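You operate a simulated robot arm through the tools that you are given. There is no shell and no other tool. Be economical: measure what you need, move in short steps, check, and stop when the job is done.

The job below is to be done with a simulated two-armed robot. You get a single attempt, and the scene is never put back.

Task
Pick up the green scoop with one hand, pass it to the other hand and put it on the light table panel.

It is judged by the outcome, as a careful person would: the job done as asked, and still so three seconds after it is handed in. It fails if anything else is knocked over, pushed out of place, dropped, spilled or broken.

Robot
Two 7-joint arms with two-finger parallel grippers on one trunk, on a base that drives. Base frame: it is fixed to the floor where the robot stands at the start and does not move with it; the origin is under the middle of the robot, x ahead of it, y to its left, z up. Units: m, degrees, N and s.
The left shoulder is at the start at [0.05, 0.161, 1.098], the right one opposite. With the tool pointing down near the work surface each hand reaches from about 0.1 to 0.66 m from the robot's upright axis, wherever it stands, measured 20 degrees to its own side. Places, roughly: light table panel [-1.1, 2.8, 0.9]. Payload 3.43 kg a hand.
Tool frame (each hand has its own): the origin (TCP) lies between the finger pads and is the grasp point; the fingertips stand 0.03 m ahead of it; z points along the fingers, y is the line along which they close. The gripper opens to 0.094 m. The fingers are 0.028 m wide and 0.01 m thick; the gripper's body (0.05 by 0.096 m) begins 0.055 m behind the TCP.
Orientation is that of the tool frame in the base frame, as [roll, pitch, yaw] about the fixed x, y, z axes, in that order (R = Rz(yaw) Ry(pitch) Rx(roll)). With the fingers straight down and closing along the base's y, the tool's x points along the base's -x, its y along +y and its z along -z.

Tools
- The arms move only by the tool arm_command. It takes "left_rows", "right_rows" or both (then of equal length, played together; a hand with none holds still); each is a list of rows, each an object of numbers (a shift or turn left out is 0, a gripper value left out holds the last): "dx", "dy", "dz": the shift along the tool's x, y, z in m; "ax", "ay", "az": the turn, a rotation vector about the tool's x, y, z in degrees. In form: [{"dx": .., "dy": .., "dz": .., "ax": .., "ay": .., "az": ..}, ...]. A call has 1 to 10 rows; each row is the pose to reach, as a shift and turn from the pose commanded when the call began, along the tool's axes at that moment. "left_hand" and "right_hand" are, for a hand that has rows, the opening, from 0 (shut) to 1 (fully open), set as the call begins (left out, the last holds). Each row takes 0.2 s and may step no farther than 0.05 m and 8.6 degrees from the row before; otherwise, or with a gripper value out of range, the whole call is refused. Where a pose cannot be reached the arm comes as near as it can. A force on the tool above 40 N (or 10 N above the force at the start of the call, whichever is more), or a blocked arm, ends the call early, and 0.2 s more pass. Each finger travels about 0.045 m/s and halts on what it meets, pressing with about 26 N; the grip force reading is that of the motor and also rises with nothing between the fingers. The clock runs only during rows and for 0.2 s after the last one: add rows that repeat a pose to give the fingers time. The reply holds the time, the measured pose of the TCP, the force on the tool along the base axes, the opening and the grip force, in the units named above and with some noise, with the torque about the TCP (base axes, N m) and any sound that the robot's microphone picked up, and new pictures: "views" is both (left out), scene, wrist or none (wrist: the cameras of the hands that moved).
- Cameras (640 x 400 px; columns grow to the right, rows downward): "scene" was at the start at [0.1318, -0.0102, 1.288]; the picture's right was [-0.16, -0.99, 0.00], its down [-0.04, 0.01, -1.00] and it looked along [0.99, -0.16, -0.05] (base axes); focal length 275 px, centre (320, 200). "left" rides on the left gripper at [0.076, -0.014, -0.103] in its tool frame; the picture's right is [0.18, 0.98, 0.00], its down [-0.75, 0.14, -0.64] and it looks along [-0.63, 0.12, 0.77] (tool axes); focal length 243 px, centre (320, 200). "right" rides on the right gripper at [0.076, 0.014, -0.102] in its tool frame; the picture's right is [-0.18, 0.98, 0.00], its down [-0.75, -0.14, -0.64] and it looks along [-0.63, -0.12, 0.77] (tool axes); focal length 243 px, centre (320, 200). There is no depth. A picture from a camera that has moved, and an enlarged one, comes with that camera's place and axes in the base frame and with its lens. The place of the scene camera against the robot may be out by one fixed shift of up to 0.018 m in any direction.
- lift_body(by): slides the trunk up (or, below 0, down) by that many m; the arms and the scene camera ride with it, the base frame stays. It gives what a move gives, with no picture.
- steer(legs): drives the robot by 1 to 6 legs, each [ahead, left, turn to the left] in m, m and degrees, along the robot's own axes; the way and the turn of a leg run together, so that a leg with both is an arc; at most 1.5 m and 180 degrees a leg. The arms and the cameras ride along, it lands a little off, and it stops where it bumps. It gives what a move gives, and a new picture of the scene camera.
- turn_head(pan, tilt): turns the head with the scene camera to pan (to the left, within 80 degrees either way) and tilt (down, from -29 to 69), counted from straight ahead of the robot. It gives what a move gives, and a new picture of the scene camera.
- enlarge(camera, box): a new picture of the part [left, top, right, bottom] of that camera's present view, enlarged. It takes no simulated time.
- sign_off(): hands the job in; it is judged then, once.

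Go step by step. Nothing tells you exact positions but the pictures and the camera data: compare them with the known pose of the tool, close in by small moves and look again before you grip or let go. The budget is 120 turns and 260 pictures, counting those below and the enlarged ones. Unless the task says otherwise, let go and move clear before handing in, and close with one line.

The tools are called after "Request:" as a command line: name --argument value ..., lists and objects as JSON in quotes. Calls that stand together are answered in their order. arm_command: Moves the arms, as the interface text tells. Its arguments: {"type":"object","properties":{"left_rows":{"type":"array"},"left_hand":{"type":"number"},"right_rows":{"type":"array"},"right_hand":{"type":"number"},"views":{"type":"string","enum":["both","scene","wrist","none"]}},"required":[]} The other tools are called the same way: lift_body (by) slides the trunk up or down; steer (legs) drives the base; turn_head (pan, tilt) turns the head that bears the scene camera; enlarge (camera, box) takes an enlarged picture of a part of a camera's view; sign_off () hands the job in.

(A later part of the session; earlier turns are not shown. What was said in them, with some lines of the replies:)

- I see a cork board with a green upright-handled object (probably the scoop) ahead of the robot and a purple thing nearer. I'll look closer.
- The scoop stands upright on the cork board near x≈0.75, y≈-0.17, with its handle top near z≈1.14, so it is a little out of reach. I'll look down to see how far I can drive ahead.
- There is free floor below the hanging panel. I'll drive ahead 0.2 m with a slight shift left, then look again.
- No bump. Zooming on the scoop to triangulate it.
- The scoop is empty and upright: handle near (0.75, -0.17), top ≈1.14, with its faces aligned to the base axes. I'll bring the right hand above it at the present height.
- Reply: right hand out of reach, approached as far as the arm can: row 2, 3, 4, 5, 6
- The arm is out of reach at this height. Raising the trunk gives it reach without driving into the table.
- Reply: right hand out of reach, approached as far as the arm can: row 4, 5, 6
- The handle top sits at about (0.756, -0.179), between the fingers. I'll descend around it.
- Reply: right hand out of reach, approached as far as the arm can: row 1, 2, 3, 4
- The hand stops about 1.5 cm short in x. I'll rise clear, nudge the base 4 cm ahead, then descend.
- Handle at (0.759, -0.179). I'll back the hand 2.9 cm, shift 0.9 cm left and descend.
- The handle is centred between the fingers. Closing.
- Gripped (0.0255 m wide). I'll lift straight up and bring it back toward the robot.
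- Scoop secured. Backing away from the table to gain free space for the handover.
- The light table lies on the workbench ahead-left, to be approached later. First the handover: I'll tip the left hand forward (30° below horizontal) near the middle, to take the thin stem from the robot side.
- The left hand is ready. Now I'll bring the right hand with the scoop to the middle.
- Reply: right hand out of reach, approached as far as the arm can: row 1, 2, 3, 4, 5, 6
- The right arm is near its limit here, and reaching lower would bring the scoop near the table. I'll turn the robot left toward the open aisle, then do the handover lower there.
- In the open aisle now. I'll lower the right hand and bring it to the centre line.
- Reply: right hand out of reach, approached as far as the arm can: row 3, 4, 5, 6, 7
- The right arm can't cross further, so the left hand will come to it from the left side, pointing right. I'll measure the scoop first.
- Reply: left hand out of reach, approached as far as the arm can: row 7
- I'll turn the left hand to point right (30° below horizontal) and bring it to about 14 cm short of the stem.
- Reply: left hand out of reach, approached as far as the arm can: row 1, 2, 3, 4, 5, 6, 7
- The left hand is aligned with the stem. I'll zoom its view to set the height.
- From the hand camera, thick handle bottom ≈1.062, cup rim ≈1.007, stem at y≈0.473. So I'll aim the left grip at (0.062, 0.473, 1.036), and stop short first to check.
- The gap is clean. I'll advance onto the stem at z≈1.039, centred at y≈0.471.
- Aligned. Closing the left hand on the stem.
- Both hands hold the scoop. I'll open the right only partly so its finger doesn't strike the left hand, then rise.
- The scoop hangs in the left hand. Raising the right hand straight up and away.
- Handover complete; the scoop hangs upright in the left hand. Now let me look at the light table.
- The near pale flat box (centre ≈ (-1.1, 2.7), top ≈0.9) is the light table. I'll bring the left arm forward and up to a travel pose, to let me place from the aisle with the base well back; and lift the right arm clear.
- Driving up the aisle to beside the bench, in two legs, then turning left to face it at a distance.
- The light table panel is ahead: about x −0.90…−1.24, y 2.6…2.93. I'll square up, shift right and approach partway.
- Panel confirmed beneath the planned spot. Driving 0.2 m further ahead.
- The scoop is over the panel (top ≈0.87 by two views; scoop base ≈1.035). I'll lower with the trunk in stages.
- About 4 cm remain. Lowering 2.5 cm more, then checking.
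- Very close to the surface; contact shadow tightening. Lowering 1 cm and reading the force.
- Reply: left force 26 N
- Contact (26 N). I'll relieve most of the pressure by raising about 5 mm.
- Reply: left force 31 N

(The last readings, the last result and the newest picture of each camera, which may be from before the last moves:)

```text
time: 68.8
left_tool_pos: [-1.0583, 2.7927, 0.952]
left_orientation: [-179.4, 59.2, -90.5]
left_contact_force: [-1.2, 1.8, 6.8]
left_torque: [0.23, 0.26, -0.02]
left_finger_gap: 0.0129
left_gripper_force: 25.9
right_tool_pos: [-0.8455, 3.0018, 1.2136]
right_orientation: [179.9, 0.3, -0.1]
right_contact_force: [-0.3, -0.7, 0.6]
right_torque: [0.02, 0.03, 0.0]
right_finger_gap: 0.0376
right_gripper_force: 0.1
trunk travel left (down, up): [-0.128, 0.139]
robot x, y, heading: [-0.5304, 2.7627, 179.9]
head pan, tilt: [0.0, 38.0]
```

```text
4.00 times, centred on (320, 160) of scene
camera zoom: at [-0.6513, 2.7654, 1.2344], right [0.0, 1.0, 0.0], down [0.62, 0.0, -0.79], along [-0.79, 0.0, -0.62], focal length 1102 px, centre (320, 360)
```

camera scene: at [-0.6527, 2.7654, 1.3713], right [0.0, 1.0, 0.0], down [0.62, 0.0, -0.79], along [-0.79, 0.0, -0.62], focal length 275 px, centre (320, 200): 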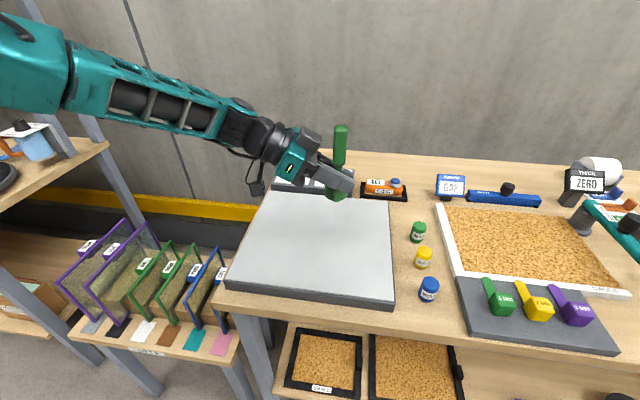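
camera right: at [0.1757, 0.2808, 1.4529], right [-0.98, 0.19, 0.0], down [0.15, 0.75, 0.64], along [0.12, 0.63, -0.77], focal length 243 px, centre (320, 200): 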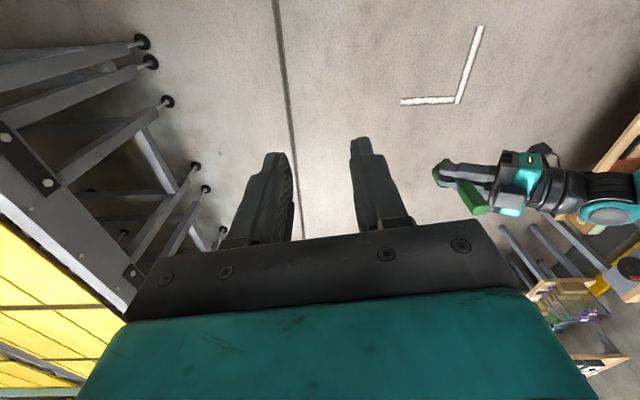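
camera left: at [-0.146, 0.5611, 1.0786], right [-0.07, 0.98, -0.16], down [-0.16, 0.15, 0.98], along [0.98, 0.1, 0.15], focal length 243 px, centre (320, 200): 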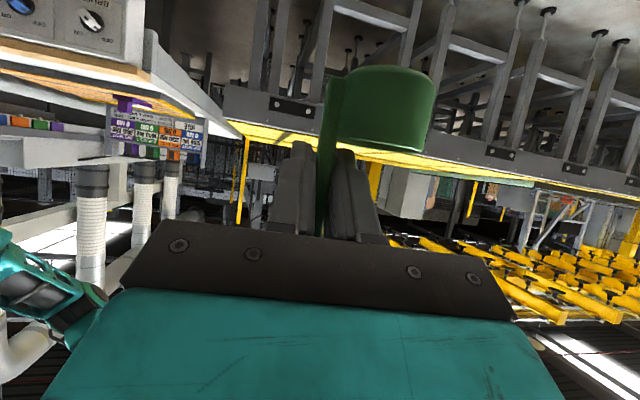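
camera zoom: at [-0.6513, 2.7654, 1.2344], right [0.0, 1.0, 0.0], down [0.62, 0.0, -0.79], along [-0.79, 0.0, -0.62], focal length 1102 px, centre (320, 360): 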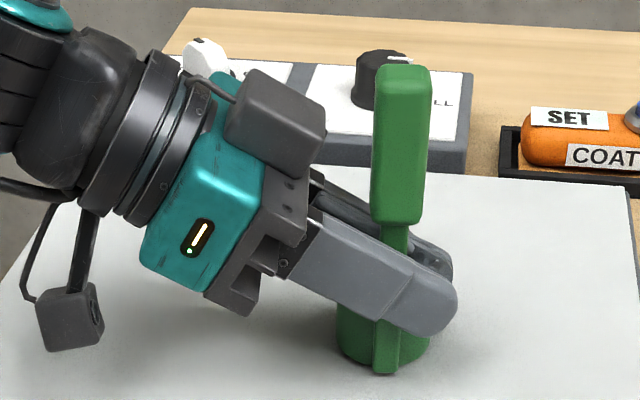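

The scoop stands on the panel with a light 7 N load. Opening the left hand.

Request:
arm_command --left_rows '[{}, {}, {}, {}, {}, {}]' --left_hand 0.9

Request:
enlarge --camera "scene" --box '[240, 110, 400, 210]'

```text
time: 70.2
left_tool_pos: [-1.0593, 2.7926, 0.9539]
left_orientation: [-179.6, 59.2, -90.7]
left_contact_force: [1.0, 0.5, 0.9]
left_torque: [-0.02, 0.01, -0.02]
left_finger_gap: 0.0846
left_gripper_force: 0.0
right_tool_pos: [-0.8469, 3.0029, 1.2135]
right_orientation: [179.9, 0.2, -0.1]
right_contact_force: [0.0, 0.4, -0.5]
right_torque: [0.01, -0.01, 0.01]
right_finger_gap: 0.0373
right_gripper_force: 0.1
trunk travel left (down, up): [-0.128, 0.139]
robot x, y, heading: [-0.5291, 2.7601, 180.1]
head pan, tilt: [0.0, 38.0]
camera scene: at [-0.6519, 2.7654, 1.2344], right [0.0, 1.0, 0.0], down [0.62, 0.0, -0.79], along [-0.79, 0.0, -0.62], focal length 275 px, centre (320, 200)
camera left: at [-1.0465, 2.6663, 0.9412], right [-0.98, -0.08, -0.16], down [-0.15, -0.16, 0.98], along [-0.1, 0.98, 0.15], focal length 243 px, centre (320, 200)
```

scene: 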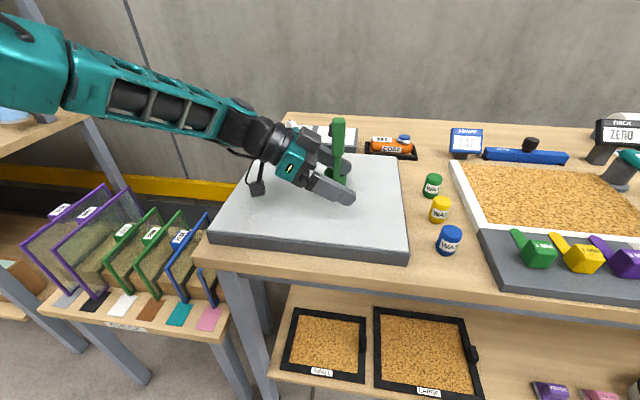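
left: 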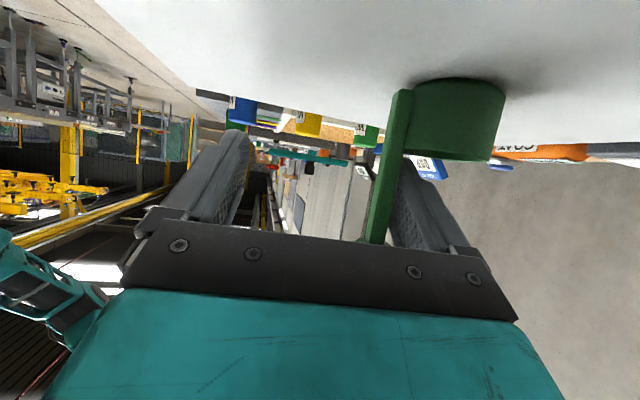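

```text
4.00 times, centred on (320, 160) of scene
camera zoom: at [-0.6519, 2.7654, 1.2344], right [0.0, 1.0, 0.0], down [0.62, 0.0, -0.79], along [-0.79, 0.0, -0.62], focal length 1102 px, centre (320, 360)
```

zoom: 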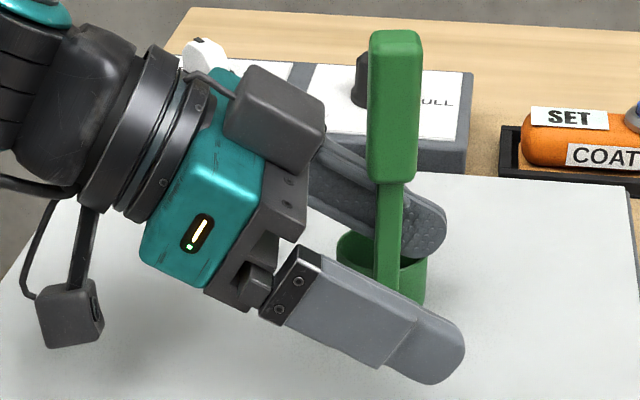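

The scoop stands, but it slid toward the far finger as it opened (perhaps the fingertip caught the cup rim). Looking closely before moving.

Request:
enlarge --camera "left" --box '[340, 60, 520, 250]'

Request:
enlarge --camera "scene" --box '[310, 110, 370, 210]'

```text
2.11 times, centred on (430, 155) of left
camera zoom: at [-1.0465, 2.6663, 0.9412], right [-0.98, -0.08, -0.16], down [-0.15, -0.16, 0.98], along [-0.1, 0.98, 0.15], focal length 511 px, centre (88, 295)
```

zoom: 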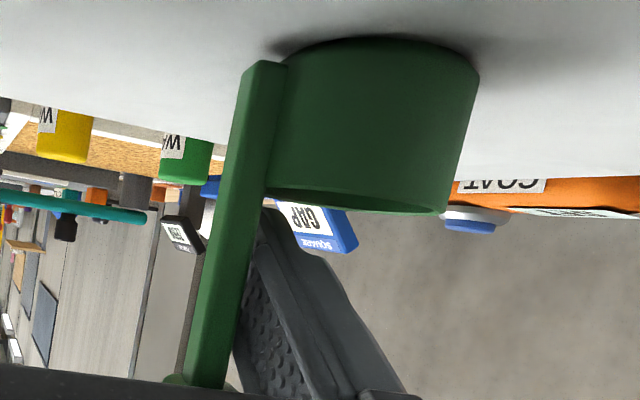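

```text
4.00 times, centred on (340, 160) of scene
camera zoom: at [-0.6519, 2.7654, 1.2344], right [0.0, 1.0, 0.0], down [0.62, 0.0, -0.79], along [-0.79, 0.0, -0.62], focal length 1102 px, centre (240, 360)
```

zoom: 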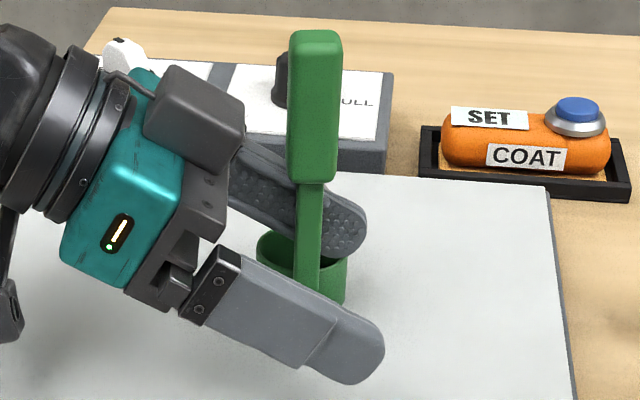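

Withdrawing straight along the fingers keeps them inside the space they already occupy, so I'll retreat that way, gently.

Request:
arm_command --left_rows '[{"dz": -0.008}, {"dz": -0.02}, {"dz": -0.035}, {"dz": -0.055}, {"dz": -0.08}, {"dz": -0.11}, {"dz": -0.11}]'

Request:
enlarge --camera "scene" --box '[240, 100, 400, 220]'

```text
time: 71.8
left_tool_pos: [-1.0602, 2.6978, 1.0093]
left_orientation: [-179.6, 59.3, -90.7]
left_contact_force: [0.8, -0.1, 0.0]
left_torque: [-0.01, 0.01, 0.0]
left_finger_gap: 0.0848
left_gripper_force: 0.0
right_tool_pos: [-0.8469, 3.0028, 1.2136]
right_orientation: [179.8, 0.2, 0.0]
right_contact_force: [0.1, -0.3, 0.5]
right_torque: [0.04, -0.02, 0.02]
right_finger_gap: 0.0376
right_gripper_force: 0.0
trunk travel left (down, up): [-0.128, 0.139]
robot x, y, heading: [-0.5303, 2.7614, 180.0]
head pan, tilt: [0.0, 38.0]
camera scene: at [-0.652, 2.7654, 1.2344], right [0.0, 1.0, 0.0], down [0.62, 0.0, -0.79], along [-0.79, 0.0, -0.62], focal length 275 px, centre (320, 200)
camera left: at [-1.049, 2.5716, 0.9966], right [-0.98, -0.08, -0.16], down [-0.15, -0.16, 0.98], along [-0.1, 0.98, 0.15], focal length 243 px, centre (320, 200)
```

scene: 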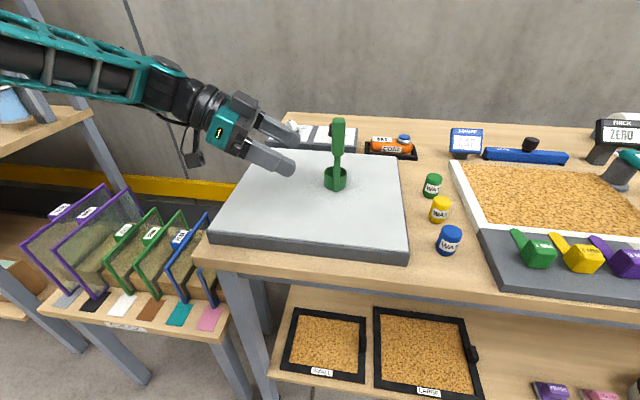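
left: 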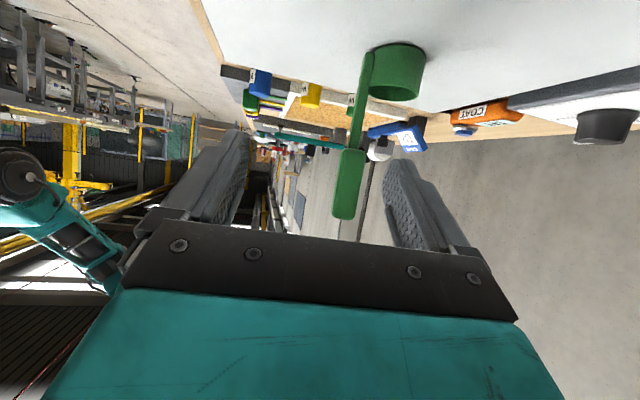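

```text
3.33 times, centred on (320, 160) of scene
camera zoom: at [-0.652, 2.7654, 1.2344], right [0.0, 1.0, 0.0], down [0.62, 0.0, -0.79], along [-0.79, 0.0, -0.62], focal length 918 px, centre (320, 333)
```

zoom: 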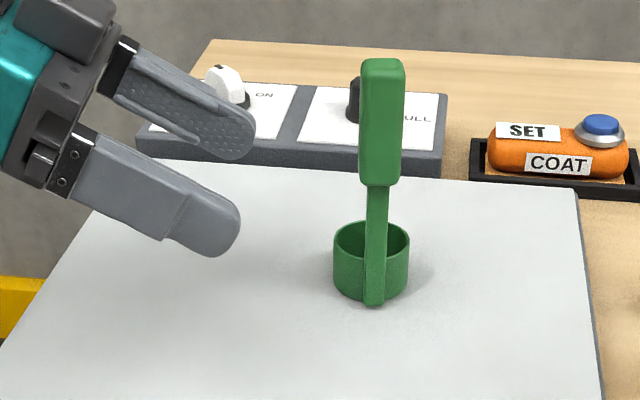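

The scoop stands upright on the light table, nothing else disturbed. I'll raise the arms clear and take a last look.

Request:
lift_body --by 0.1

Request:
steer --legs '[[-0.25, 0, 0]]'

```text
time: 73.1
left_tool_pos: [-1.0623, 2.6975, 1.1092]
left_orientation: [-179.6, 59.2, -90.6]
left_contact_force: [-0.7, 1.0, 0.3]
left_torque: [-0.02, 0.0, -0.01]
left_finger_gap: 0.0846
left_gripper_force: 0.1
right_tool_pos: [-0.8466, 3.0021, 1.3144]
right_orientation: [179.9, 0.2, -0.2]
right_contact_force: [0.2, 0.7, 0.3]
right_torque: [0.03, 0.03, -0.02]
right_finger_gap: 0.0376
right_gripper_force: 0.0
trunk travel left (down, up): [-0.228, 0.039]
robot x, y, heading: [-0.5314, 2.7574, 179.9]
head pan, tilt: [0.0, 38.0]
```

```text
time: 74.9
left_tool_pos: [-0.811, 2.6964, 1.108]
left_orientation: [-179.8, 59.2, -90.7]
left_contact_force: [0.1, -0.3, 0.5]
left_torque: [-0.01, -0.03, 0.02]
left_finger_gap: 0.0848
left_gripper_force: 0.0
right_tool_pos: [-0.5953, 3.0014, 1.3135]
right_orientation: [179.8, 0.2, 0.0]
right_contact_force: [0.7, -0.2, -0.4]
right_torque: [0.01, 0.03, 0.0]
right_finger_gap: 0.0376
right_gripper_force: 0.0
trunk travel left (down, up): [-0.228, 0.039]
robot x, y, heading: [-0.2771, 2.76, -180.0]
head pan, tilt: [0.0, 38.0]
camera scene: at [-0.4006, 2.7652, 1.3345], right [0.0, 1.0, 0.0], down [0.62, 0.0, -0.79], along [-0.79, 0.0, -0.62], focal length 275 px, centre (320, 200)
```

scene: 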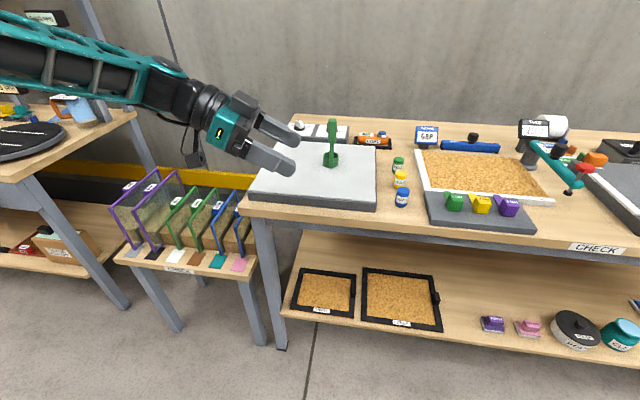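

The scoop stands on the light table panel, both hands are clear and everything else is in place, so I am handing in.

Request:
sign_off

```text
The job is handed in.
```

The green scoop was picked up with the right hand and passed to the left. It now stands upright on the light table panel; it slid about 2–3 cm as the left hand let go but stayed on the panel, and nothing else was disturbed.
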